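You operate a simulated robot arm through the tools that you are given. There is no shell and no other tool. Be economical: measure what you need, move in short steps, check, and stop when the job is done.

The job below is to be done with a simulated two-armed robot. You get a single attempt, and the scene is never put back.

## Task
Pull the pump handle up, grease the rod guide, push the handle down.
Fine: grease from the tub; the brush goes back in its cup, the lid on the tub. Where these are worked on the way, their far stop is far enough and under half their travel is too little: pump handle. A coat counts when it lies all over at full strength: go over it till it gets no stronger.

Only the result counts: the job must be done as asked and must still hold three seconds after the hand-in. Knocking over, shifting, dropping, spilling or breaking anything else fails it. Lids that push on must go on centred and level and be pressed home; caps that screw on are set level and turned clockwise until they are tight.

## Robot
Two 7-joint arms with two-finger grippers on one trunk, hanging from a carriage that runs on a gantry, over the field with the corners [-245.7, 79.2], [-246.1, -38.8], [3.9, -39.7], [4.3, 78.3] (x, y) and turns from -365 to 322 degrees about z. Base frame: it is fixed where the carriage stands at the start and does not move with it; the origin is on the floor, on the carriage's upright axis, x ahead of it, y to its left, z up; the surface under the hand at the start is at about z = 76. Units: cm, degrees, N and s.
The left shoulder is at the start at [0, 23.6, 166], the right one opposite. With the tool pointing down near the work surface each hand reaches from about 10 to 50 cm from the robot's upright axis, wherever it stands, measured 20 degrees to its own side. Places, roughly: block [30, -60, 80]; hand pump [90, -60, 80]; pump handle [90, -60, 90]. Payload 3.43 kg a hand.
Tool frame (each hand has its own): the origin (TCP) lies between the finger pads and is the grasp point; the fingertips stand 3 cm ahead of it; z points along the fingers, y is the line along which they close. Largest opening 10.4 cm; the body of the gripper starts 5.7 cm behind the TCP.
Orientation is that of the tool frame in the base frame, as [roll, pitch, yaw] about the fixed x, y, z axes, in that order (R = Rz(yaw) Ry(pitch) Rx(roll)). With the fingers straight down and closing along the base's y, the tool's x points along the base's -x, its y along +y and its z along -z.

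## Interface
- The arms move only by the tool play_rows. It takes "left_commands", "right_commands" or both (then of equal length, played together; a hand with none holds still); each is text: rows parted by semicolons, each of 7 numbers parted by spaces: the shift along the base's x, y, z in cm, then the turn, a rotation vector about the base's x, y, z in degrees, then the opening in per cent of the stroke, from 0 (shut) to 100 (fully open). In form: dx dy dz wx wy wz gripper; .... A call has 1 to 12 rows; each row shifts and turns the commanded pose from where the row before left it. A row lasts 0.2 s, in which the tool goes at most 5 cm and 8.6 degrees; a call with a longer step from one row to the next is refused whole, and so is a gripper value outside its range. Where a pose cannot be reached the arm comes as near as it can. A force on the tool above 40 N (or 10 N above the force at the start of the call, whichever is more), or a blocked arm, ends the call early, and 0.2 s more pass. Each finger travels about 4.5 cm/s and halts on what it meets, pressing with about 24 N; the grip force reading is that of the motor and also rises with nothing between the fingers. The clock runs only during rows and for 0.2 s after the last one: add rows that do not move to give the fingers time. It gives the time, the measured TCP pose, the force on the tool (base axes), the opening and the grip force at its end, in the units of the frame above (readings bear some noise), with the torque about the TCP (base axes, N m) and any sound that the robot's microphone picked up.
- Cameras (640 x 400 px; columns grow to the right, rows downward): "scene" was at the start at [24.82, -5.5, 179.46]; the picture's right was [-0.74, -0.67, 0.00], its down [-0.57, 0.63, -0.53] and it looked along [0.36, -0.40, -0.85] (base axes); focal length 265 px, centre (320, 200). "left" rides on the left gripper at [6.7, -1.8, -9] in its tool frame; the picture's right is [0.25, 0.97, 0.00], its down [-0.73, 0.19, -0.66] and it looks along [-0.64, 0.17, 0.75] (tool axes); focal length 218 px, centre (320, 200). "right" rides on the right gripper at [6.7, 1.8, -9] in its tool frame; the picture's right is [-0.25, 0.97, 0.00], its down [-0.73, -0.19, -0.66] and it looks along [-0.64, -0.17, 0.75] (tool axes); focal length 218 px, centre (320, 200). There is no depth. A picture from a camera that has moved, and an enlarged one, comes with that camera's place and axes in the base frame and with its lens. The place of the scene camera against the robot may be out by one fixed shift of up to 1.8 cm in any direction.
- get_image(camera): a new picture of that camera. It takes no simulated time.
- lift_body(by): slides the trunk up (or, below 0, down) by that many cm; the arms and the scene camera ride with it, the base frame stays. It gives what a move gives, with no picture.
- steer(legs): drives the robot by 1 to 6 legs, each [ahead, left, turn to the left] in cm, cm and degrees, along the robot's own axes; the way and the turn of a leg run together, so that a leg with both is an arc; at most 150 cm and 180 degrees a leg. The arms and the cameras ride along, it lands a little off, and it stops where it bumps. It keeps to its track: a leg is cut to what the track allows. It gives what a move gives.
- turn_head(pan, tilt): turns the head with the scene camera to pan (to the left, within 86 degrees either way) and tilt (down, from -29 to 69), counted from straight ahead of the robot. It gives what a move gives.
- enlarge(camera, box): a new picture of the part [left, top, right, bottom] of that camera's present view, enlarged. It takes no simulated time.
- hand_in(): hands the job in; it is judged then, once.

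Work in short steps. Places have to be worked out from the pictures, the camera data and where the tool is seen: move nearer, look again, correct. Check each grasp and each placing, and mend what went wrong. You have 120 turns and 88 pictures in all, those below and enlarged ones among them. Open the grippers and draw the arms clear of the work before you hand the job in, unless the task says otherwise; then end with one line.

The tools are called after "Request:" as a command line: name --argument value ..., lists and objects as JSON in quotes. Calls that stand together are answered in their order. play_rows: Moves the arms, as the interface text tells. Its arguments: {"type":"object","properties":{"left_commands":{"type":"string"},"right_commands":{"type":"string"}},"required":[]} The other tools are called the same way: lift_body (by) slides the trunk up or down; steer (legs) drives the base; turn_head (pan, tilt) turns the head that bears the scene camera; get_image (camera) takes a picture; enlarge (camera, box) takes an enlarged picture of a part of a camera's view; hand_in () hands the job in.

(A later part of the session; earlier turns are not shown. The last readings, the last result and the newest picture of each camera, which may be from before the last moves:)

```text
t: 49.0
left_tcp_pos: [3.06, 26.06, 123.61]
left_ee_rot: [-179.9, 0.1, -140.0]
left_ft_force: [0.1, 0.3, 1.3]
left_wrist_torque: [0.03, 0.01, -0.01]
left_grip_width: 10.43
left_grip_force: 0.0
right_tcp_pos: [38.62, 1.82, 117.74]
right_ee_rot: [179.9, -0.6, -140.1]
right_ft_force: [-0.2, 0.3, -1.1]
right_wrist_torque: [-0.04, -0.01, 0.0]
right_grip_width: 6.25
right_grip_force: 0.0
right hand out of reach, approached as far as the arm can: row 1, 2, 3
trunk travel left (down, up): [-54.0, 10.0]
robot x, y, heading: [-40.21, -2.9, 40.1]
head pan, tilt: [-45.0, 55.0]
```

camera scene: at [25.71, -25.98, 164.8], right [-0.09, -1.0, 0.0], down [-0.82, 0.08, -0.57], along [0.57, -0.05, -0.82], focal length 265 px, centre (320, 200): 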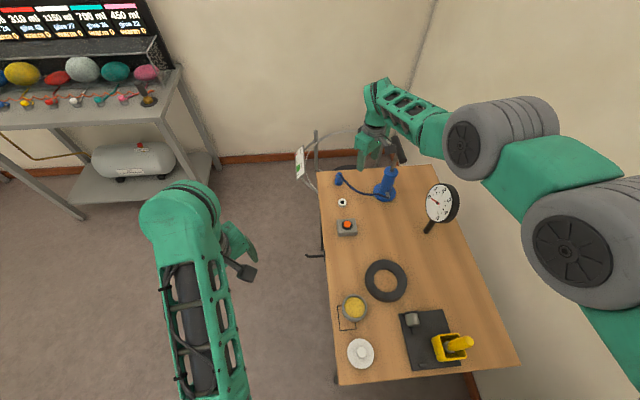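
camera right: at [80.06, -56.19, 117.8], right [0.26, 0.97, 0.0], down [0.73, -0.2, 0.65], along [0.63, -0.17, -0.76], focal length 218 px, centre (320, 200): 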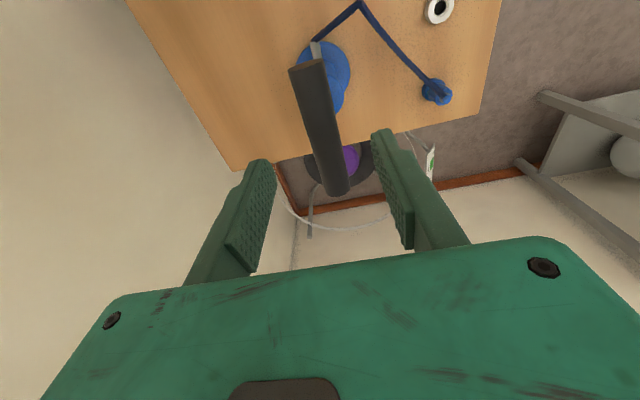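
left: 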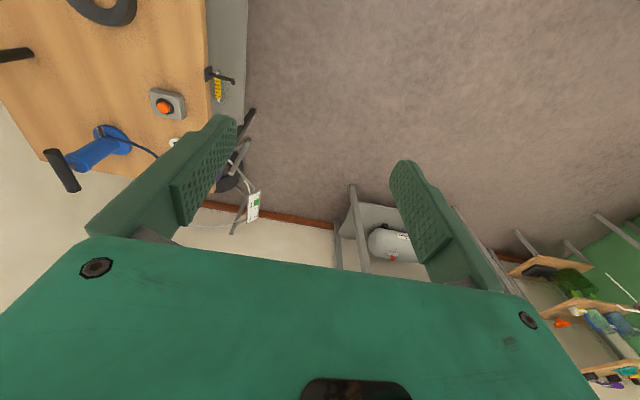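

The arm appears locked straight at the elbow. I try overshooting outward in free space then commanding strongly inward to unlock it.

Request:
play_rows --right_commands "4 1.5 -1.5 0 0 0 60; 4 1.5 -1.5 0 0 0 60; 4 1.5 -1.5 0 0 0 60; -4 -1.5 1.5 0 0 0 60; -4 -1.5 1.5 0 0 0 60; -4 -1.5 1.5 0 0 0 60; -4 -1.5 1.5 0 0 0 60; -4 -1.5 1.5 0 0 0 60; -4 -1.5 1.5 0 0 0 60; -4 -1.5 1.5 0 0 0 60; -4 -1.5 1.5 0 0 0 60"

Request:
get_image --camera "scene"

```text
t: 51.4
left_tcp_pos: [3.08, 26.05, 123.64]
left_ee_rot: [179.9, 0.0, -140.0]
left_ft_force: [0.6, -0.1, -0.5]
left_wrist_torque: [-0.01, 0.01, 0.02]
left_grip_width: 10.42
left_grip_force: 0.1
right_tcp_pos: [7.98, -9.32, 126.31]
right_ee_rot: [-179.9, -0.1, -140.1]
right_ft_force: [-0.4, 0.3, -0.2]
right_wrist_torque: [-0.03, 0.02, 0.0]
right_grip_width: 6.21
right_grip_force: 0.1
right hand out of reach, approached as far as the arm can: row 1, 2, 3, 10, 11
trunk travel left (down, up): [-54.0, 10.0]
robot x, y, heading: [-39.87, -2.94, 40.1]
head pan, tilt: [-45.0, 55.0]
```

```text
60 pictures are left
camera scene: at [-17.33, 8.88, 176.8], right [-0.09, -1.0, 0.0], down [-0.82, 0.07, -0.57], along [0.57, -0.05, -0.82], focal length 265 px, centre (320, 200)
```

scene: 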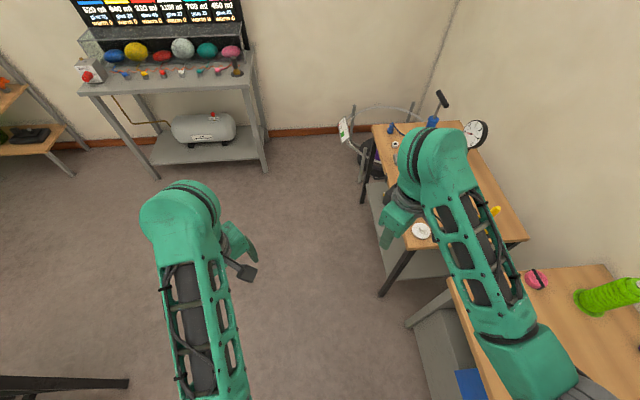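

Unlocked. Now drive to a good stance for cup, tub and lid: carriage about (-2,-22), heading 0.

Request:
steer --legs '[[0, 0, -40], [38, -20, 0]]'

Request:
turn_head --pan -40 --tilt 60

Request:
get_image --camera "scene"

Request:
get_image --camera "right"

```text
t: 55.9
left_tcp_pos: [49.38, -28.44, 123.59]
left_ee_rot: [-180.0, 0.0, 179.8]
left_ft_force: [-0.1, -0.2, 0.3]
left_wrist_torque: [0.0, -0.02, 0.05]
left_grip_width: 10.4
left_grip_force: 0.0
right_tcp_pos: [30.45, -58.9, 126.42]
right_ee_rot: [180.0, -0.2, 179.8]
right_ft_force: [-0.8, 0.7, 0.1]
right_wrist_torque: [0.0, 0.02, 0.03]
right_grip_width: 6.21
right_grip_force: 0.0
trunk travel left (down, up): [-54.0, 10.0]
robot x, y, heading: [-2.13, -23.31, -0.1]
head pan, tilt: [-45.0, 55.0]
```

```text
t: 56.6
left_tcp_pos: [49.42, -28.45, 123.51]
left_ee_rot: [180.0, 0.1, 179.8]
left_ft_force: [-0.4, -0.4, 0.4]
left_wrist_torque: [-0.01, 0.0, 0.0]
left_grip_width: 10.39
left_grip_force: 0.1
right_tcp_pos: [30.3, -58.87, 126.31]
right_ee_rot: [180.0, -0.2, 179.8]
right_ft_force: [-0.2, 0.2, -0.3]
right_wrist_torque: [0.0, -0.02, 0.0]
right_grip_width: 6.25
right_grip_force: 0.0
trunk travel left (down, up): [-54.0, 10.0]
robot x, y, heading: [-1.86, -23.06, -0.2]
head pan, tilt: [-40.0, 60.0]
```

```text
59 pictures are left
camera scene: at [23.04, -27.74, 176.2], right [-0.65, -0.76, 0.0], down [-0.66, 0.56, -0.5], along [0.38, -0.32, -0.87], focal length 265 px, centre (320, 200)
```

scene: 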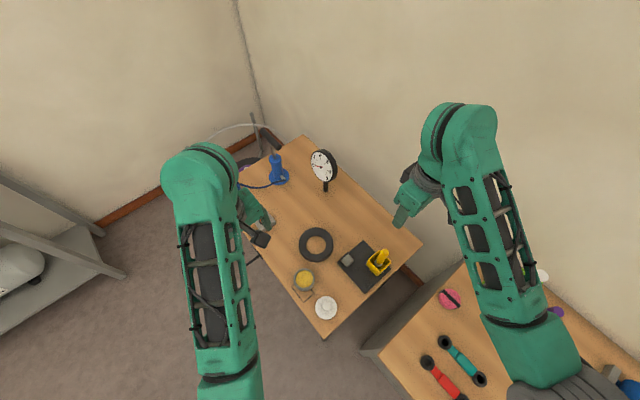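

```text
58 pictures are left
camera right: at [23.79, -57.04, 135.29], right [0.26, 0.97, 0.0], down [0.73, -0.19, 0.65], along [0.63, -0.17, -0.76], focal length 218 px, centre (320, 200)
```

right: 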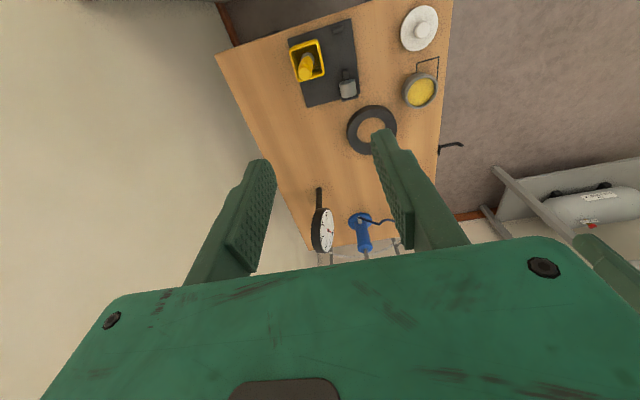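

Enlarge the cup and tub regions.

Request:
enlarge --camera "right" --box '[270, 0, 470, 125]'

Request:
enlarge --camera "scene" --box '[280, 220, 430, 330]'

```text
3.20 times, centred on (370, 62) of right
camera zoom: at [23.79, -57.04, 135.29], right [0.26, 0.97, 0.0], down [0.73, -0.19, 0.65], along [0.63, -0.17, -0.76], focal length 698 px, centre (160, 640)
```

zoom: 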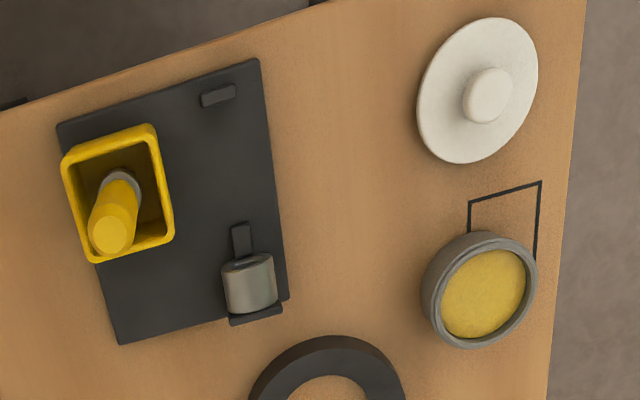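

```text
3.64 times, centred on (355, 275) of scene
camera zoom: at [23.04, -27.74, 176.2], right [-0.65, -0.76, 0.0], down [-0.66, 0.56, -0.5], along [0.38, -0.32, -0.87], focal length 964 px, centre (193, -73)
```

zoom: 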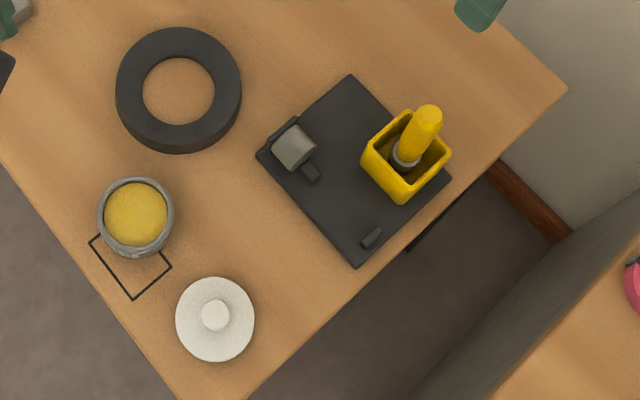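

Brush handle stands vertical at (30.7,-61.7), top ≈94, cup rim ≈81; tub at (43.6,-38,81); lid at (31.9,-37.8). Move over the brush.

Request:
play_rows --right_commands "0.4 -1.3 -4 0 0 0 60; 0 -1.4 -4 0 0 0 60; 0 0 -4 0 0 0 60; 0 0 -4 0 0 0 60; 0 0 -4 0 0 0 60; 0 0 -4 0 0 0 60; 0 0 -1 0 0 0 60"

Request:
get_image --camera "right"

Request:
enlarge --camera "scene" --box '[300, 200, 440, 300]'

```text
t: 58.2
left_tcp_pos: [49.38, -28.63, 123.54]
left_ee_rot: [-179.9, 0.0, 179.8]
left_ft_force: [0.5, 0.5, 0.6]
left_wrist_torque: [0.03, -0.02, 0.03]
left_grip_width: 10.38
left_grip_force: 0.1
right_tcp_pos: [30.83, -61.75, 101.27]
right_ee_rot: [180.0, -0.1, 179.8]
right_ft_force: [-0.7, -0.2, 0.6]
right_wrist_torque: [0.02, -0.01, -0.01]
right_grip_width: 6.26
right_grip_force: 0.1
trunk travel left (down, up): [-54.0, 10.0]
robot x, y, heading: [-1.96, -22.98, -0.5]
head pan, tilt: [-40.0, 60.0]
```

```text
55 pictures are left
camera right: at [24.21, -59.8, 110.25], right [0.26, 0.97, 0.0], down [0.73, -0.19, 0.66], along [0.63, -0.17, -0.76], focal length 218 px, centre (320, 200)
```

right: 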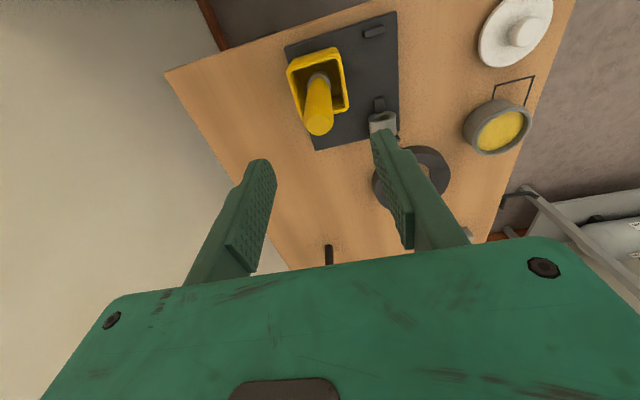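

```text
4.00 times, centred on (370, 250) of scene
camera zoom: at [23.04, -27.73, 176.2], right [-0.65, -0.76, 0.0], down [-0.66, 0.56, -0.5], along [0.38, -0.32, -0.87], focal length 1060 px, centre (120, 0)
```

zoom: 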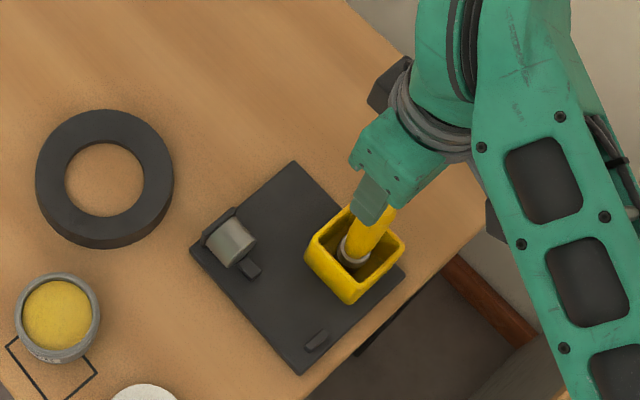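

Handle top at (30.4,-61.6): aligned. Descend to TCP 90 and close.

Request:
play_rows --right_commands "-0.2 0.1 -3 0 0 0 60; 0 0 -3 0 0 0 60; 0 0 -3 0 0 0 60; 0 0 -2.3 0 0 0 60; 0 0 0 0 0 0 40; 0 0 0 0 0 0 30; 0 0 0 0 0 0 20; 0 0 0 0 0 0 10; 0 0 0 0 0 0 0; 0 0 0 0 0 0 0"

Request:
get_image --camera "right"

```text
t: 60.4
left_tcp_pos: [49.43, -28.54, 123.65]
left_ee_rot: [-180.0, 0.0, 179.8]
left_ft_force: [0.8, 0.1, -0.1]
left_wrist_torque: [0.0, 0.01, 0.0]
left_grip_width: 10.39
left_grip_force: 0.0
right_tcp_pos: [30.63, -61.47, 89.94]
right_ee_rot: [-180.0, -0.1, 179.9]
right_ft_force: [0.8, 0.1, 0.0]
right_wrist_torque: [0.0, -0.01, 0.01]
right_grip_width: 2.36
right_grip_force: 24.2
trunk travel left (down, up): [-54.0, 10.0]
robot x, y, heading: [-2.29, -22.94, -0.1]
head pan, tilt: [-40.0, 60.0]
```

```text
53 pictures are left
camera right: at [23.98, -59.67, 98.94], right [0.26, 0.97, 0.0], down [0.73, -0.19, 0.65], along [0.63, -0.17, -0.76], focal length 218 px, centre (320, 200)
```

right: 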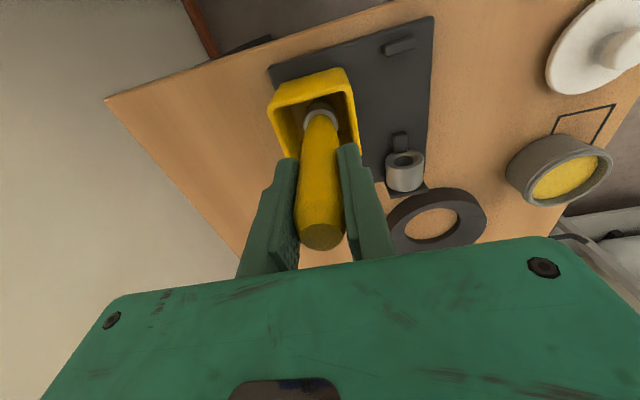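

Brush gripped (seat pose: TCP 30.63,-61.47,89.94). Lift straight up and look at the bristles.

Request:
play_rows --right_commands "0 0 1 0 0 0 0; 0 0 3 0 0 0 0; 0 0 4 0 0 0 0; 0 0 4 0 0 0 0; 0 0 3 0 0 0 0"

Request:
get_image --camera "right"

Request:
enlarge --camera "scene" --box '[320, 160, 460, 290]'

```text
t: 61.6
left_tcp_pos: [49.4, -28.44, 123.61]
left_ee_rot: [-180.0, -0.1, 179.7]
left_ft_force: [0.2, -0.7, -0.3]
left_wrist_torque: [0.02, -0.02, -0.03]
left_grip_width: 10.4
left_grip_force: 0.0
right_tcp_pos: [30.7, -61.55, 105.07]
right_ee_rot: [180.0, -0.2, 179.7]
right_ft_force: [0.0, -0.4, 0.0]
right_wrist_torque: [-0.01, -0.04, 0.0]
right_grip_width: 2.33
right_grip_force: 24.1
trunk travel left (down, up): [-54.0, 10.0]
robot x, y, heading: [-2.17, -23.17, -0.3]
head pan, tilt: [-40.0, 60.0]
```

```text
52 pictures are left
camera right: at [23.95, -59.65, 114.07], right [0.26, 0.97, 0.0], down [0.73, -0.19, 0.65], along [0.63, -0.17, -0.76], focal length 218 px, centre (320, 200)
```

right: 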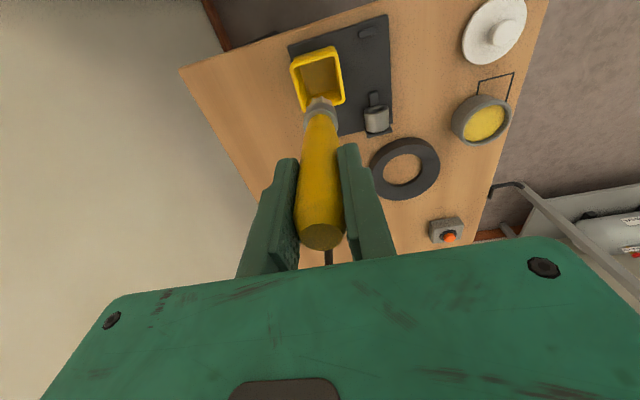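

```text
3.08 times, centred on (390, 225) of scene
camera zoom: at [23.05, -27.74, 176.19], right [-0.65, -0.76, 0.0], down [-0.66, 0.56, -0.5], along [0.38, -0.32, -0.87], focal length 816 px, centre (105, 123)
```

zoom: 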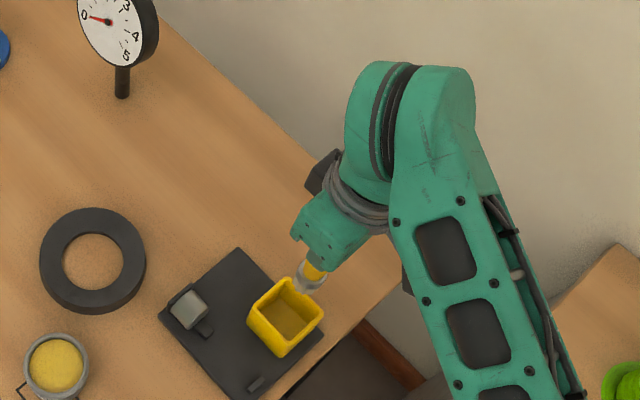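

Brush is out. Move the left hand out of the way and aim its camera at the tub area, then bring the brush above the tub.

Request:
play_rows --left_commands "0 4 0 0 0 -8 100; -2 4 -1 0 0 -8 100; -3 4 -2 0 0 -8 100; -3 4 -2 0 0 -8 100; -3 2 -3 0 0 -8 100; -3 0 -2 0 0 -8 100"

Request:
play_rows --right_commands "2 4 0 0 0 0 0; 2 4 0 0 0 0 0; 2 4 0 0 0 0 0; 2 4 0 0 0 0 0; 2 4 0 0 0 0 0; 2.9 3.5 0 0 0 0 0"

Request:
get_image --camera "left"

Request:
get_image --camera "right"

```text
refused: row 3 steps farther than a row can; nothing moved
```

```text
t: 63.0
left_tcp_pos: [49.4, -28.49, 123.52]
left_ee_rot: [180.0, 0.0, 179.8]
left_ft_force: [0.3, -0.8, -0.9]
left_wrist_torque: [-0.01, 0.01, -0.01]
left_grip_width: 10.4
left_grip_force: 0.0
right_tcp_pos: [43.52, -37.93, 104.89]
right_ee_rot: [-180.0, -0.2, 179.8]
right_ft_force: [-0.4, -0.3, -1.4]
right_wrist_torque: [0.0, -0.01, 0.01]
right_grip_width: 2.32
right_grip_force: 23.4
trunk travel left (down, up): [-54.0, 10.0]
robot x, y, heading: [-2.44, -22.96, -0.2]
head pan, tilt: [-40.0, 60.0]
```

```text
50 pictures are left
camera left: at [42.67, -30.33, 132.58], right [-0.25, 0.97, 0.0], down [0.73, 0.19, 0.66], along [0.64, 0.16, -0.75], focal length 218 px, centre (320, 200)
```

left: 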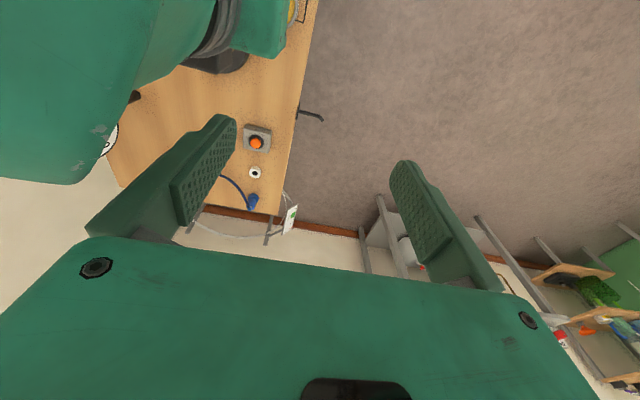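

```text
49 pictures are left
camera right: at [36.83, -36.04, 113.91], right [0.26, 0.97, 0.0], down [0.73, -0.19, 0.66], along [0.63, -0.17, -0.76], focal length 218 px, centre (320, 200)
```

right: 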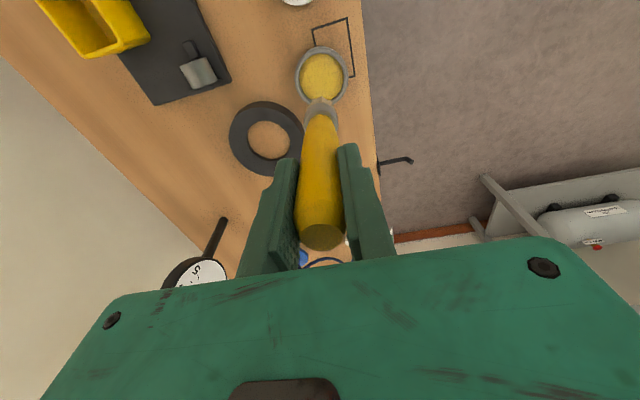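

Aligned with the tub (43.4,-37.5). Move the left hand aside and aim its camera.

Request:
play_rows --left_commands "0 4.5 0 0 0 -8 100; -2 4 -1 0 0 -8 100; -3 3 -2 0 0 -8 100; -3 3 -2 0 0 -8 100; -3 2 -3 0 0 -8 100; -3 0 -2 0 0 -8 100"

Request:
get_image --camera "left"

```text
t: 64.4
left_tcp_pos: [35.33, -11.98, 113.62]
left_ee_rot: [-180.0, 0.0, 131.8]
left_ft_force: [0.1, 0.0, 0.7]
left_wrist_torque: [0.02, 0.03, -0.04]
left_grip_width: 10.4
left_grip_force: 0.0
right_tcp_pos: [43.31, -38.02, 104.92]
right_ee_rot: [179.9, -0.2, 179.9]
right_ft_force: [-0.4, -0.8, -0.5]
right_wrist_torque: [0.03, -0.04, -0.02]
right_grip_width: 2.33
right_grip_force: 23.8
trunk travel left (down, up): [-54.0, 10.0]
robot x, y, heading: [-2.33, -23.0, -0.5]
head pan, tilt: [-40.0, 60.0]
```

```text
48 pictures are left
camera left: at [29.51, -8.36, 122.54], right [0.55, 0.83, 0.0], down [0.63, -0.42, 0.66], along [0.55, -0.36, -0.75], focal length 218 px, centre (320, 200)
```

left: 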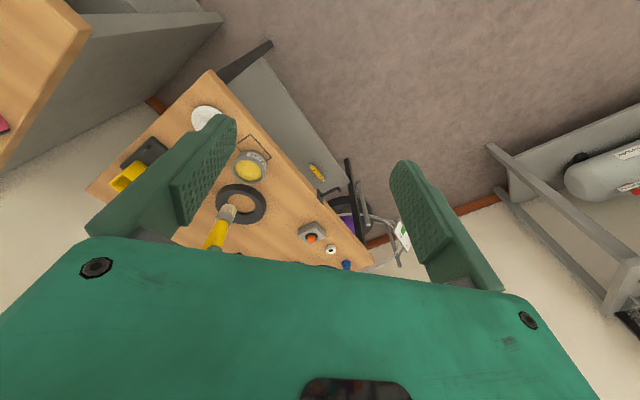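

Request:
enlarge --camera "left" --box '[190, 120, 290, 260]'

```text
2.86 times, centred on (240, 190) of left
camera zoom: at [29.51, -8.36, 122.54], right [0.55, 0.83, 0.0], down [0.63, -0.42, 0.66], along [0.55, -0.36, -0.75], focal length 624 px, centre (549, 229)
```

zoom: 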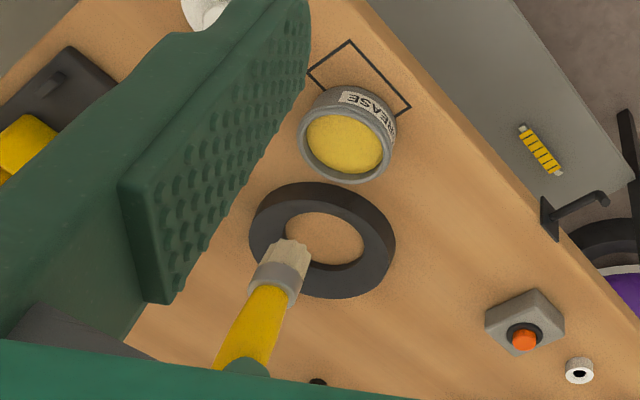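

Tip is ≈12.7 cm below the TCP. Dip: lower to TCP ~92, watching force, small wipe, raise.

Request:
play_rows --right_commands "0.1 0.4 -4 0 0 0 0; 0 0 -4 0 0 0 0; 0 0 -3 0 0 0 0; 0 0 -1 0 0 0 0; 0 0 -0.7 0 0 0 0; 0 0 0 0 0 0 0"

Request:
enlarge --camera "left" --box '[190, 120, 290, 260]'

```text
t: 65.8
left_tcp_pos: [35.46, -12.02, 113.58]
left_ee_rot: [-180.0, 0.1, 131.7]
left_ft_force: [-0.4, -0.5, 0.3]
left_wrist_torque: [0.0, -0.03, -0.02]
left_grip_width: 10.41
left_grip_force: 0.1
right_tcp_pos: [43.48, -37.49, 92.22]
right_ee_rot: [-179.9, -0.2, 179.8]
right_ft_force: [-0.6, -0.6, 0.0]
right_wrist_torque: [-0.01, 0.01, 0.02]
right_grip_width: 2.35
right_grip_force: 23.8
trunk travel left (down, up): [-54.0, 10.0]
robot x, y, heading: [-2.51, -22.65, -0.4]
head pan, tilt: [-40.0, 60.0]
```

```text
2.86 times, centred on (240, 190) of left
camera zoom: at [29.57, -8.38, 122.53], right [0.55, 0.83, 0.0], down [0.63, -0.42, 0.66], along [0.55, -0.36, -0.75], focal length 624 px, centre (549, 229)
```

zoom: 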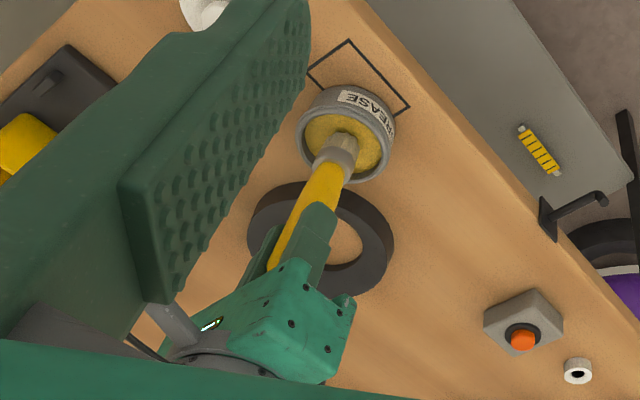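

Just at the grease surface, no force yet. Go 1 cm deeper with a small swirl, then lift and check.

Request:
play_rows --right_commands "0 0 -0.5 0 0 0 0; 0 0 -0.5 0 0 0 0; 0.6 0 0 0 0 0 0; -0.6 0.5 0 0 0 0 0; -0.6 -0.5 0 0 0 0 0; 0.6 -0.5 0 0 0 0 0; 0 0.5 0 0 0 0 0"

Request:
play_rows --right_commands "0 0 2 0 0 0 0; 0 0 4 0 0 0 0; 0 0 4 0 0 0 0; 0 0 4 0 0 0 0"

Request:
enlarge --camera "left" --box '[190, 120, 290, 260]'

```text
t: 67.4
left_tcp_pos: [35.51, -12.04, 113.62]
left_ee_rot: [-179.9, 0.0, 131.7]
left_ft_force: [-0.4, 0.0, 0.6]
left_wrist_torque: [0.0, 0.0, 0.03]
left_grip_width: 10.37
left_grip_force: 0.1
right_tcp_pos: [43.71, -37.75, 91.44]
right_ee_rot: [-179.9, -0.1, 179.7]
right_ft_force: [-2.3, -0.4, 23.0]
right_wrist_torque: [-0.15, 0.15, -0.01]
right_grip_width: 2.35
right_grip_force: 24.3
trunk travel left (down, up): [-54.0, 10.0]
robot x, y, heading: [-2.51, -23.1, -0.3]
head pan, tilt: [-40.0, 60.0]
```

```text
t: 68.4
left_tcp_pos: [35.42, -12.11, 113.57]
left_ee_rot: [-179.9, 0.0, 131.8]
left_ft_force: [-0.7, 0.5, 0.6]
left_wrist_torque: [0.01, -0.01, 0.01]
left_grip_width: 10.39
left_grip_force: 0.0
right_tcp_pos: [43.5, -37.59, 105.31]
right_ee_rot: [180.0, -0.1, 179.8]
right_ft_force: [0.2, -0.2, -0.4]
right_wrist_torque: [-0.01, -0.02, -0.02]
right_grip_width: 2.35
right_grip_force: 23.9
trunk travel left (down, up): [-54.0, 10.0]
robot x, y, heading: [-2.61, -22.86, -0.3]
head pan, tilt: [-40.0, 60.0]
```

```text
2.86 times, centred on (240, 190) of left
camera zoom: at [29.58, -8.39, 122.53], right [0.55, 0.83, 0.0], down [0.63, -0.42, 0.66], along [0.55, -0.36, -0.75], focal length 624 px, centre (549, 229)
```

zoom: 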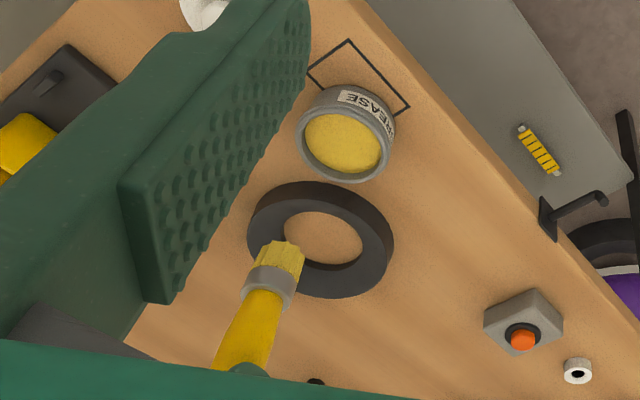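

Brush is loaded with grease. Raise it, and drive to the pump stance (carriage ≈(3,-38), heading 50).

Request:
play_rows --right_commands "0 0 4 0 0 0 0; 0 0 4 0 0 0 0"

Request:
steer --legs '[[5.5, -15, 0], [0, 0, 50]]'

Request:
turn_head --pan -60 --tilt 48

Request:
get_image --camera "scene"

```text
t: 69.0
left_tcp_pos: [35.5, -12.08, 113.58]
left_ee_rot: [180.0, 0.0, 131.7]
left_ft_force: [-0.8, -0.2, 0.3]
left_wrist_torque: [0.03, -0.02, -0.06]
left_grip_width: 10.39
left_grip_force: 0.1
right_tcp_pos: [43.68, -37.58, 113.37]
right_ee_rot: [179.9, -0.3, 179.8]
right_ft_force: [0.4, 0.1, -1.0]
right_wrist_torque: [0.0, 0.0, 0.01]
right_grip_width: 2.34
right_grip_force: 24.0
trunk travel left (down, up): [-54.0, 10.0]
robot x, y, heading: [-2.44, -23.19, -0.2]
head pan, tilt: [-40.0, 60.0]
```

```text
t: 72.6
left_tcp_pos: [19.07, -2.26, 113.48]
left_ee_rot: [-180.0, 0.0, -178.3]
left_ft_force: [0.4, 0.4, 0.1]
left_wrist_torque: [0.0, 0.01, -0.02]
left_grip_width: 10.36
left_grip_force: 0.1
right_tcp_pos: [43.8, -12.37, 113.37]
right_ee_rot: [180.0, -0.1, -130.2]
right_ft_force: [0.9, 0.2, 0.2]
right_wrist_torque: [0.0, -0.01, -0.01]
right_grip_width: 2.34
right_grip_force: 24.3
trunk travel left (down, up): [-54.0, 10.0]
robot x, y, heading: [3.25, -38.23, 49.8]
head pan, tilt: [-40.0, 60.0]
```

```text
t: 73.5
left_tcp_pos: [18.95, -2.25, 113.67]
left_ee_rot: [180.0, -0.1, -178.2]
left_ft_force: [-0.4, 0.2, 0.2]
left_wrist_torque: [0.0, -0.01, 0.0]
left_grip_width: 10.41
left_grip_force: 0.1
right_tcp_pos: [43.88, -12.31, 113.34]
right_ee_rot: [179.9, -0.2, -130.1]
right_ft_force: [-0.6, -0.6, -0.6]
right_wrist_torque: [-0.03, 0.0, 0.03]
right_grip_width: 2.33
right_grip_force: 24.3
trunk travel left (down, up): [-54.0, 10.0]
robot x, y, heading: [3.12, -38.02, 49.8]
head pan, tilt: [-60.0, 48.0]
```

```text
44 pictures are left
camera scene: at [24.09, -24.53, 177.72], right [-0.18, -0.98, 0.0], down [-0.73, 0.13, -0.67], along [0.66, -0.12, -0.74], focal length 265 px, centre (320, 200)
```

scene: 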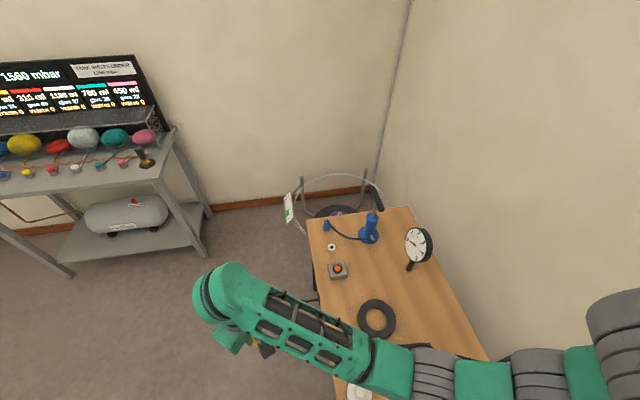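

Lower the trunk in free space, then bring the hand toward the pump while leaning it 50° so the brush points at the guide from the +y/-x side.

Request:
lift_body --by -18

Request:
play_rows --right_commands "0 0 4 0 0 0 0; 0 0 4 0 0 0 0; 3.3 -3.1 0 -6.6 -5 0 0; 3.3 -3.1 0 -6.6 -5 0 0; 3.3 -3.1 0 -6.6 -5 0 0; 3.3 -3.1 0 -6.6 -5 0 0; 3.3 -3.1 0 -6.6 -5 0 0; 3.3 -3.1 0 -6.6 -5 0 0; 3.3 -3.1 0 0 0 0 0; 3 -3 0 0 0 0 0"

Request:
get_image --camera "scene"

```text
t: 75.5
left_tcp_pos: [19.08, -2.14, 95.56]
left_ee_rot: [180.0, 0.0, -178.1]
left_ft_force: [0.3, 0.4, 0.0]
left_wrist_torque: [-0.03, 0.0, 0.06]
left_grip_width: 10.44
left_grip_force: 0.0
right_tcp_pos: [43.79, -12.22, 95.34]
right_ee_rot: [-180.0, -0.3, -130.2]
right_ft_force: [-0.4, -0.3, -0.1]
right_wrist_torque: [-0.01, 0.02, 0.02]
right_grip_width: 2.34
right_grip_force: 24.0
trunk travel left (down, up): [-36.0, 28.0]
robot x, y, heading: [3.51, -38.49, 49.9]
head pan, tilt: [-60.0, 48.0]
```

```text
t: 77.7
left_tcp_pos: [19.08, -2.28, 95.52]
left_ee_rot: [-180.0, 0.0, -178.2]
left_ft_force: [-0.7, 0.8, 0.4]
left_wrist_torque: [0.02, 0.05, -0.06]
left_grip_width: 10.38
left_grip_force: 0.1
right_tcp_pos: [70.05, -36.94, 103.42]
right_ee_rot: [-131.0, -9.7, -134.6]
right_ft_force: [-0.1, 0.0, -1.2]
right_wrist_torque: [0.01, 0.03, 0.01]
right_grip_width: 2.32
right_grip_force: 24.0
trunk travel left (down, up): [-36.0, 28.0]
robot x, y, heading: [2.87, -38.03, 49.8]
head pan, tilt: [-60.0, 48.0]
```

```text
43 pictures are left
camera scene: at [24.11, -24.56, 159.73], right [-0.18, -0.98, 0.0], down [-0.73, 0.13, -0.67], along [0.66, -0.12, -0.74], focal length 265 px, centre (320, 200)
```

scene: 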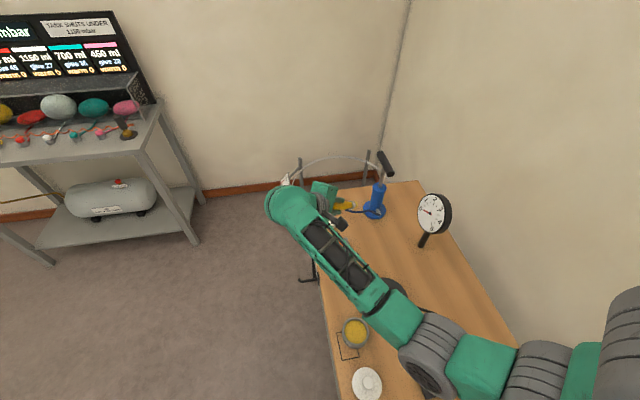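

Orientation as planned; tip now ≈(75.8,-44.5,95.3). Approach to about 5 cm from the guide and look.

Request:
play_rows --right_commands "2.4 -3 0 0 0 0 0; 2.4 -3 -0.5 0 0 0 0; 2.4 -3 -1.5 0 0 0 0; 0 0 0 0 0 0 0"

Request:
enlarge --camera "scene" --box '[320, 130, 440, 230]'

Request:
get_image --camera "right"

```text
t: 78.7
left_tcp_pos: [19.08, -2.14, 95.51]
left_ee_rot: [179.9, 0.0, -178.3]
left_ft_force: [0.1, -0.4, 0.2]
left_wrist_torque: [-0.02, 0.02, -0.03]
left_grip_width: 10.4
left_grip_force: 0.0
right_tcp_pos: [77.08, -45.94, 101.35]
right_ee_rot: [-131.0, -9.6, -134.7]
right_ft_force: [-0.1, 0.0, -1.2]
right_wrist_torque: [0.0, 0.05, 0.04]
right_grip_width: 2.36
right_grip_force: 23.3
trunk travel left (down, up): [-36.0, 28.0]
robot x, y, heading: [3.21, -37.47, 49.7]
head pan, tilt: [-60.0, 48.0]
```

```text
4.00 times, centred on (380, 180) of scene
camera zoom: at [24.07, -24.52, 159.72], right [-0.18, -0.98, 0.0], down [-0.73, 0.13, -0.67], along [0.66, -0.12, -0.74], focal length 1060 px, centre (80, 280)
```

zoom: 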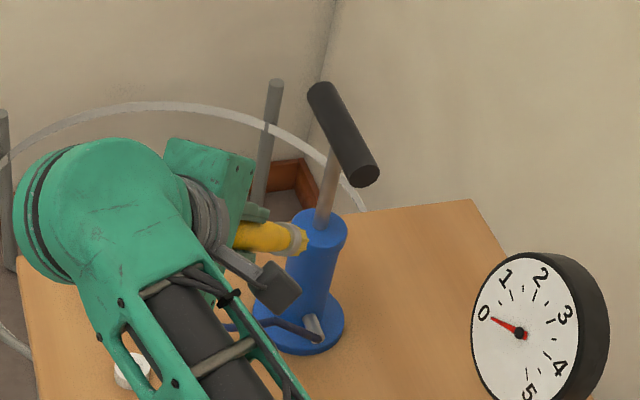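

```text
41 pictures are left
camera right: at [67.48, -44.49, 106.93], right [-0.36, 0.54, -0.76], down [0.31, 0.84, 0.44], along [0.88, -0.08, -0.47], focal length 218 px, centre (320, 200)
```

right: 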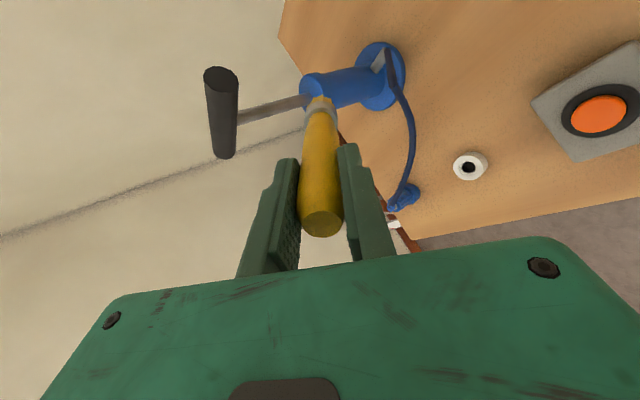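

Request:
enlarge --camera "right" --box '[190, 30, 420, 170]'

```text
2.78 times, centred on (305, 100) of right
camera zoom: at [67.48, -44.49, 106.93], right [-0.36, 0.54, -0.76], down [0.31, 0.84, 0.44], along [0.88, -0.08, -0.47], focal length 607 px, centre (362, 478)
```

zoom: 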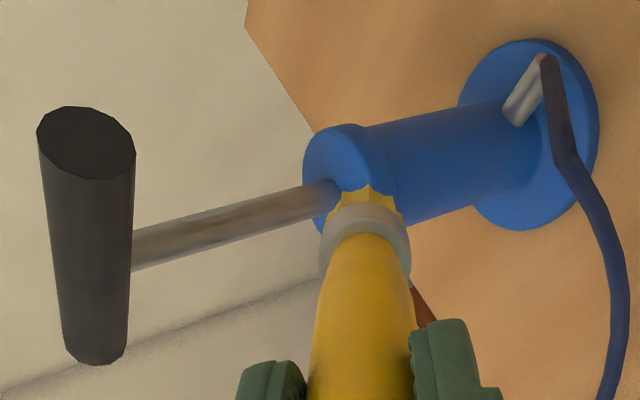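

Rod entry seen; delta from bristle tip to guide centre ≈(4.8,-4.1,-3.5). Move to just short of it and look again.

Request:
play_rows --right_commands "1.5 -1.3 -0.7 0 0 0 0; 1 -0.9 -1 0 0 0 0; 0.5 -0.4 -0.8 0 0 0 0; 0 0 0 0 0 0 0"

Request:
enlarge --camera "right" --box '[190, 30, 420, 170]'

Request:
enlarge --camera "scene" --box '[360, 150, 420, 210]'

```text
t: 79.7
left_tcp_pos: [19.06, -2.21, 95.59]
left_ee_rot: [-180.0, 0.1, -178.2]
left_ft_force: [0.2, -1.4, 0.1]
left_wrist_torque: [-0.03, 0.0, -0.01]
left_grip_width: 10.41
left_grip_force: 0.1
right_tcp_pos: [80.09, -48.68, 98.77]
right_ee_rot: [-130.9, -9.7, -134.7]
right_ft_force: [-0.3, 0.4, -0.7]
right_wrist_torque: [0.04, -0.01, 0.01]
right_grip_width: 2.31
right_grip_force: 24.5
trunk travel left (down, up): [-36.0, 28.0]
robot x, y, heading: [3.46, -38.07, 49.9]
head pan, tilt: [-60.0, 48.0]
```

```text
2.78 times, centred on (305, 100) of right
camera zoom: at [70.47, -47.15, 104.43], right [-0.36, 0.54, -0.76], down [0.31, 0.84, 0.44], along [0.88, -0.08, -0.47], focal length 607 px, centre (362, 478)
```

zoom: 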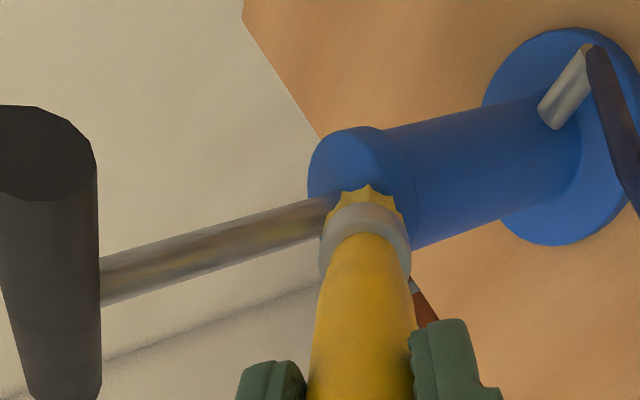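

```text
6.67 times, centred on (390, 180) of scene
camera zoom: at [24.09, -24.54, 159.72], right [-0.18, -0.98, 0.0], down [-0.73, 0.13, -0.67], along [0.66, -0.12, -0.74], focal length 1767 px, centre (-147, 333)
```

zoom: 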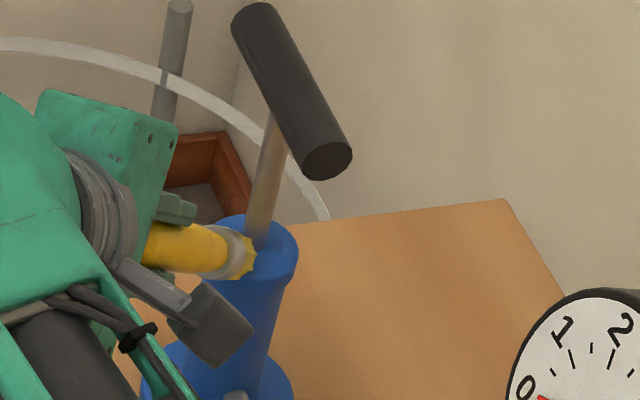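

Tip is ≈1.3/1.5 cm from the rod, ~1 cm above the collar. Lower to contact.

Request:
play_rows --right_commands "0 0 -0.4 0 0 0 0; 0 0 -0.4 0 0 0 0; 0 0 0 0 0 0 0"

Request:
enlarge --camera "scene" --box '[370, 160, 410, 200]'

```text
t: 80.5
left_tcp_pos: [19.08, -2.22, 95.64]
left_ee_rot: [-180.0, 0.0, -178.1]
left_ft_force: [-0.2, -0.4, 0.4]
left_wrist_torque: [0.04, -0.02, 0.01]
left_grip_width: 10.4
left_grip_force: 0.0
right_tcp_pos: [80.22, -48.44, 98.24]
right_ee_rot: [-130.9, -9.6, -134.6]
right_ft_force: [-8.1, 4.5, 10.6]
right_wrist_torque: [-0.42, -0.06, -0.22]
right_grip_width: 2.32
right_grip_force: 24.2
trunk travel left (down, up): [-36.0, 28.0]
robot x, y, heading: [3.22, -38.17, 49.6]
head pan, tilt: [-60.0, 48.0]
```

```text
10.00 times, centred on (390, 180) of scene
camera zoom: at [24.08, -24.49, 159.75], right [-0.18, -0.98, 0.0], down [-0.73, 0.13, -0.67], along [0.66, -0.12, -0.74], focal length 2651 px, centre (-380, 400)
```

zoom: 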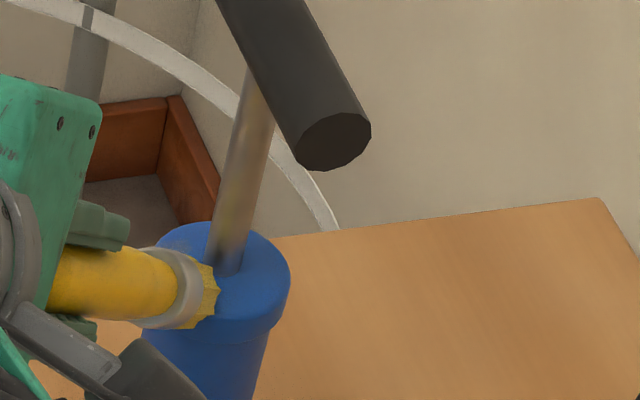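

Contact at the outer edge of the collar. Raise slightly, move 1 cm inward, and touch down.

Request:
play_rows --right_commands "0 0 0.5 0 0 0 0; 0.6 -0.8 0 0 0 0 0; 0 0 -0.3 0 0 0 0; 0 0 0 0 0 0 0"

Request:
enlarge --camera "scene" --box '[370, 160, 410, 200]'

```text
t: 81.5
left_tcp_pos: [18.91, -1.99, 95.6]
left_ee_rot: [179.9, 0.0, -178.1]
left_ft_force: [0.4, -0.7, -0.2]
left_wrist_torque: [-0.02, 0.04, -0.01]
left_grip_width: 10.4
left_grip_force: 0.1
right_tcp_pos: [80.65, -49.03, 98.27]
right_ee_rot: [-131.1, -9.6, -134.7]
right_ft_force: [-12.6, 16.4, 10.2]
right_wrist_torque: [0.78, 0.45, 0.11]
right_grip_width: 2.34
right_grip_force: 23.8
trunk travel left (down, up): [-36.0, 28.0]
robot x, y, heading: [3.14, -38.47, 49.7]
head pan, tilt: [-60.0, 48.0]
```

```text
10.00 times, centred on (390, 180) of scene
camera zoom: at [24.03, -24.37, 159.75], right [-0.18, -0.98, 0.0], down [-0.73, 0.13, -0.67], along [0.66, -0.12, -0.74], focal length 2651 px, centre (-380, 400)
```

zoom: 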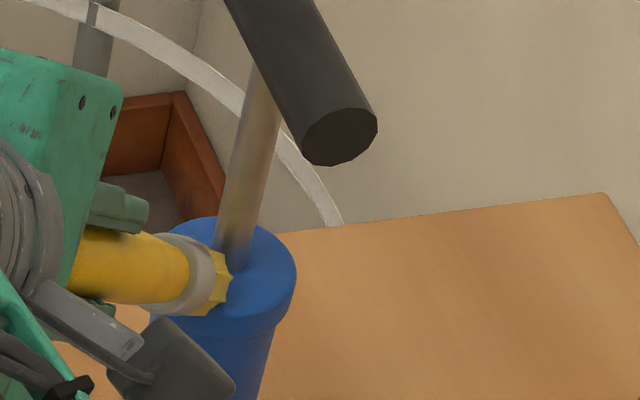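

Bristles are touching collar and rod on the near side. Back off slightly from the rod and sweep around one flank, watching forces.

Request:
play_rows --right_commands "-0.24 0.32 0 0 0 0 0; 0.5 0.35 0 0 0 0 0; 0.5 0.35 0 0 0 0 0; 0.4 0.3 0 0 0 0 0; 0.4 -0.5 0 0 0 0 0; 0.4 -0.5 0 0 0 0 0; 0.4 -0.5 0 0 0 0 0; 0 0 0 0 0 0 0"

Request:
enlarge --camera "scene" --box '[370, 160, 410, 200]'

```text
t: 83.3
left_tcp_pos: [19.13, -2.24, 95.69]
left_ee_rot: [-179.9, 0.1, -178.1]
left_ft_force: [0.8, 0.0, 0.0]
left_wrist_torque: [0.03, 0.01, 0.01]
left_grip_width: 10.41
left_grip_force: 0.1
right_tcp_pos: [83.34, -49.4, 98.3]
right_ee_rot: [-130.8, -9.6, -134.5]
right_ft_force: [4.3, 6.0, 2.6]
right_wrist_torque: [0.21, -0.53, 0.66]
right_grip_width: 2.32
right_grip_force: 24.4
trunk travel left (down, up): [-36.0, 28.0]
robot x, y, heading: [3.13, -37.75, 49.6]
head pan, tilt: [-60.0, 48.0]
```

```text
10.00 times, centred on (390, 180) of scene
camera zoom: at [24.16, -24.47, 159.76], right [-0.18, -0.98, 0.0], down [-0.73, 0.13, -0.67], along [0.66, -0.12, -0.74], focal length 2651 px, centre (-380, 400)
```

zoom: 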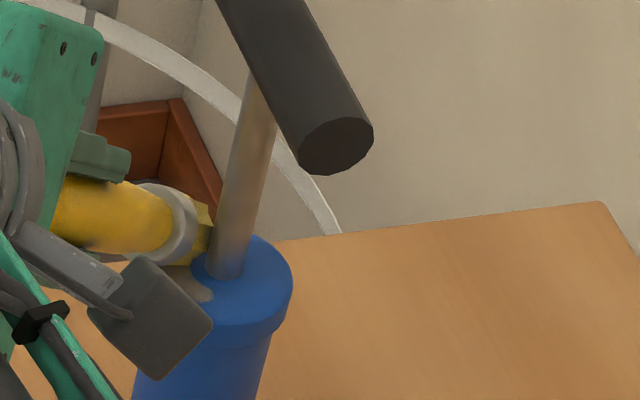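

A greasy patch shows on the near side: coating works. Sweep farther on this flank, come back, and do the other flank.

Request:
play_rows --right_commands "0.4 -0.5 0 0 0 0 0; 0.1 -0.7 0 0 0 0 0; -0.4 0.2 0 0 0 0 0; -0.4 0.6 0 0 0 0 0; -0.5 0.6 0 0 0 0 0; -0.6 0.3 0 0 0 0 0; -0.6 -0.3 0 0 0 0 0; -0.6 -0.45 0 0 0 0 0; -0.5 -0.4 0 0 0 0 0; -0.3 -0.4 0 0 0 0 0; 0.3 -0.6 0 0 0 0 0; 0.4 -0.6 0 0 0 0 0"

Request:
enlarge --camera "scene" --box '[370, 160, 410, 200]'

```text
t: 85.9
left_tcp_pos: [18.9, -1.95, 95.55]
left_ee_rot: [179.9, -0.1, -178.1]
left_ft_force: [0.0, 0.0, -0.2]
left_wrist_torque: [0.0, 0.04, -0.01]
left_grip_width: 10.4
left_grip_force: 0.0
right_tcp_pos: [80.16, -51.27, 97.96]
right_ee_rot: [-131.4, -9.8, -134.6]
right_ft_force: [-12.7, 14.7, 9.3]
right_wrist_torque: [0.56, 0.36, 0.24]
right_grip_width: 2.34
right_grip_force: 24.2
trunk travel left (down, up): [-36.0, 28.0]
robot x, y, heading: [2.85, -38.19, 49.9]
head pan, tilt: [-60.0, 48.0]
```

```text
10.00 times, centred on (390, 180) of scene
camera zoom: at [24.0, -24.38, 159.73], right [-0.18, -0.98, 0.0], down [-0.73, 0.13, -0.67], along [0.66, -0.12, -0.74], focal length 2651 px, centre (-380, 400)
```

zoom: 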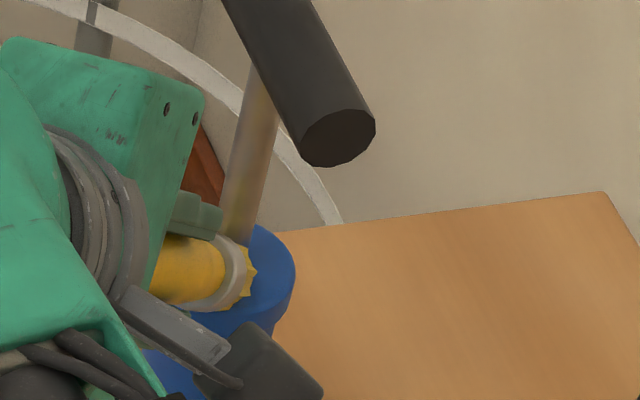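

Pressing on the edge a bit; raise 0.4, continue along this flank, then lift away to view the coat.

Request:
play_rows --right_commands "0 0 0.5 0 0 0 0; 0.4 -0.5 -0.1 0 0 0 0; 0.4 -0.5 -0.1 0 0 0 0; 0.5 -0.3 0 0 0 0 0; -0.5 0.3 0 0 0 0 0; -0.5 0.6 0 0 0 0 0; -0.5 0.6 0 0 0 0 0; -0.4 0.5 1 0 0 0 0; -1 1.3 2 0 0 0 0; -1.5 2 1.5 0 0 0 0; -1.5 2 1 0 0 0 0"

Request:
enlarge --camera "scene" --box '[370, 160, 410, 200]'

Request:
enlarge --camera "right" --box '[270, 20, 410, 120]'

```text
t: 88.3
left_tcp_pos: [19.17, -2.12, 95.51]
left_ee_rot: [180.0, 0.0, -178.3]
left_ft_force: [0.3, 0.6, -0.1]
left_wrist_torque: [0.0, -0.02, 0.01]
left_grip_width: 10.42
left_grip_force: 0.0
right_tcp_pos: [75.91, -45.78, 104.11]
right_ee_rot: [-130.9, -9.9, -134.7]
right_ft_force: [-0.6, 0.8, -0.6]
right_wrist_torque: [0.01, 0.0, 0.0]
right_grip_width: 2.32
right_grip_force: 23.8
trunk travel left (down, up): [-36.0, 28.0]
robot x, y, heading: [3.29, -37.79, 49.8]
head pan, tilt: [-60.0, 48.0]
```

```text
10.00 times, centred on (390, 180) of scene
camera zoom: at [24.08, -24.52, 159.72], right [-0.18, -0.98, 0.0], down [-0.73, 0.13, -0.67], along [0.66, -0.12, -0.74], focal length 2651 px, centre (-380, 400)
```

zoom: 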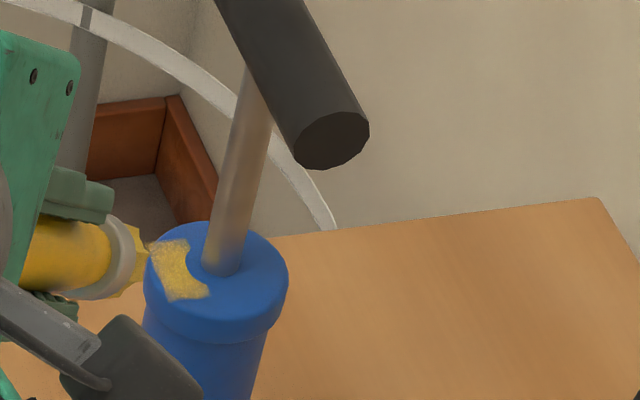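

```text
4.00 times, centred on (340, 70) of right
camera zoom: at [66.16, -44.32, 109.68], right [-0.36, 0.54, -0.76], down [0.31, 0.84, 0.44], along [0.88, -0.08, -0.47], focal length 873 px, centre (240, 720)
```

zoom: 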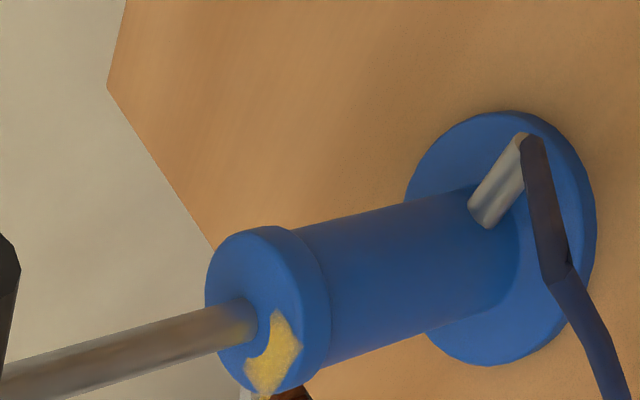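

Only the +y sector got coated. I reduce lean to 40° for flatter contact and press a bit more on the +x flank.

Request:
play_rows --right_commands "2 0 0 4 3 0 0; 2 0 0 4 3 0 0; 2 -1.2 -0.5 0 0 0 0; 2 -1.3 -0.8 0 0 0 0; 0 -1.3 -1 0 0 0 0; 0 -1.2 -1 0 0 0 0; 0 0 -0.8 0 0 0 0; 0 0 -0.4 0 0 0 0; 0 0 0 0 0 0 0"

Request:
enlarge --camera "scene" --box '[365, 155, 415, 205]'

```text
t: 90.3
left_tcp_pos: [19.08, -2.24, 95.56]
left_ee_rot: [179.9, 0.0, -178.3]
left_ft_force: [-0.1, -0.4, 0.3]
left_wrist_torque: [0.02, -0.01, 0.01]
left_grip_width: 10.41
left_grip_force: 0.1
right_tcp_pos: [83.78, -50.79, 99.65]
right_ee_rot: [-141.0, -8.1, -133.2]
right_ft_force: [0.2, -0.5, -0.6]
right_wrist_torque: [0.03, -0.01, 0.01]
right_grip_width: 2.35
right_grip_force: 23.8
trunk travel left (down, up): [-36.0, 28.0]
robot x, y, heading: [3.37, -38.09, 49.5]
head pan, tilt: [-60.0, 48.0]
```

```text
8.00 times, centred on (390, 180) of scene
camera zoom: at [24.09, -24.54, 159.72], right [-0.18, -0.98, 0.0], down [-0.73, 0.13, -0.67], along [0.66, -0.12, -0.74], focal length 2121 px, centre (-240, 360)
```

zoom: 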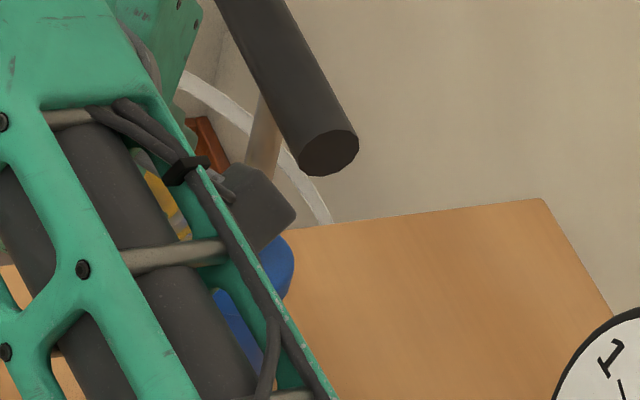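

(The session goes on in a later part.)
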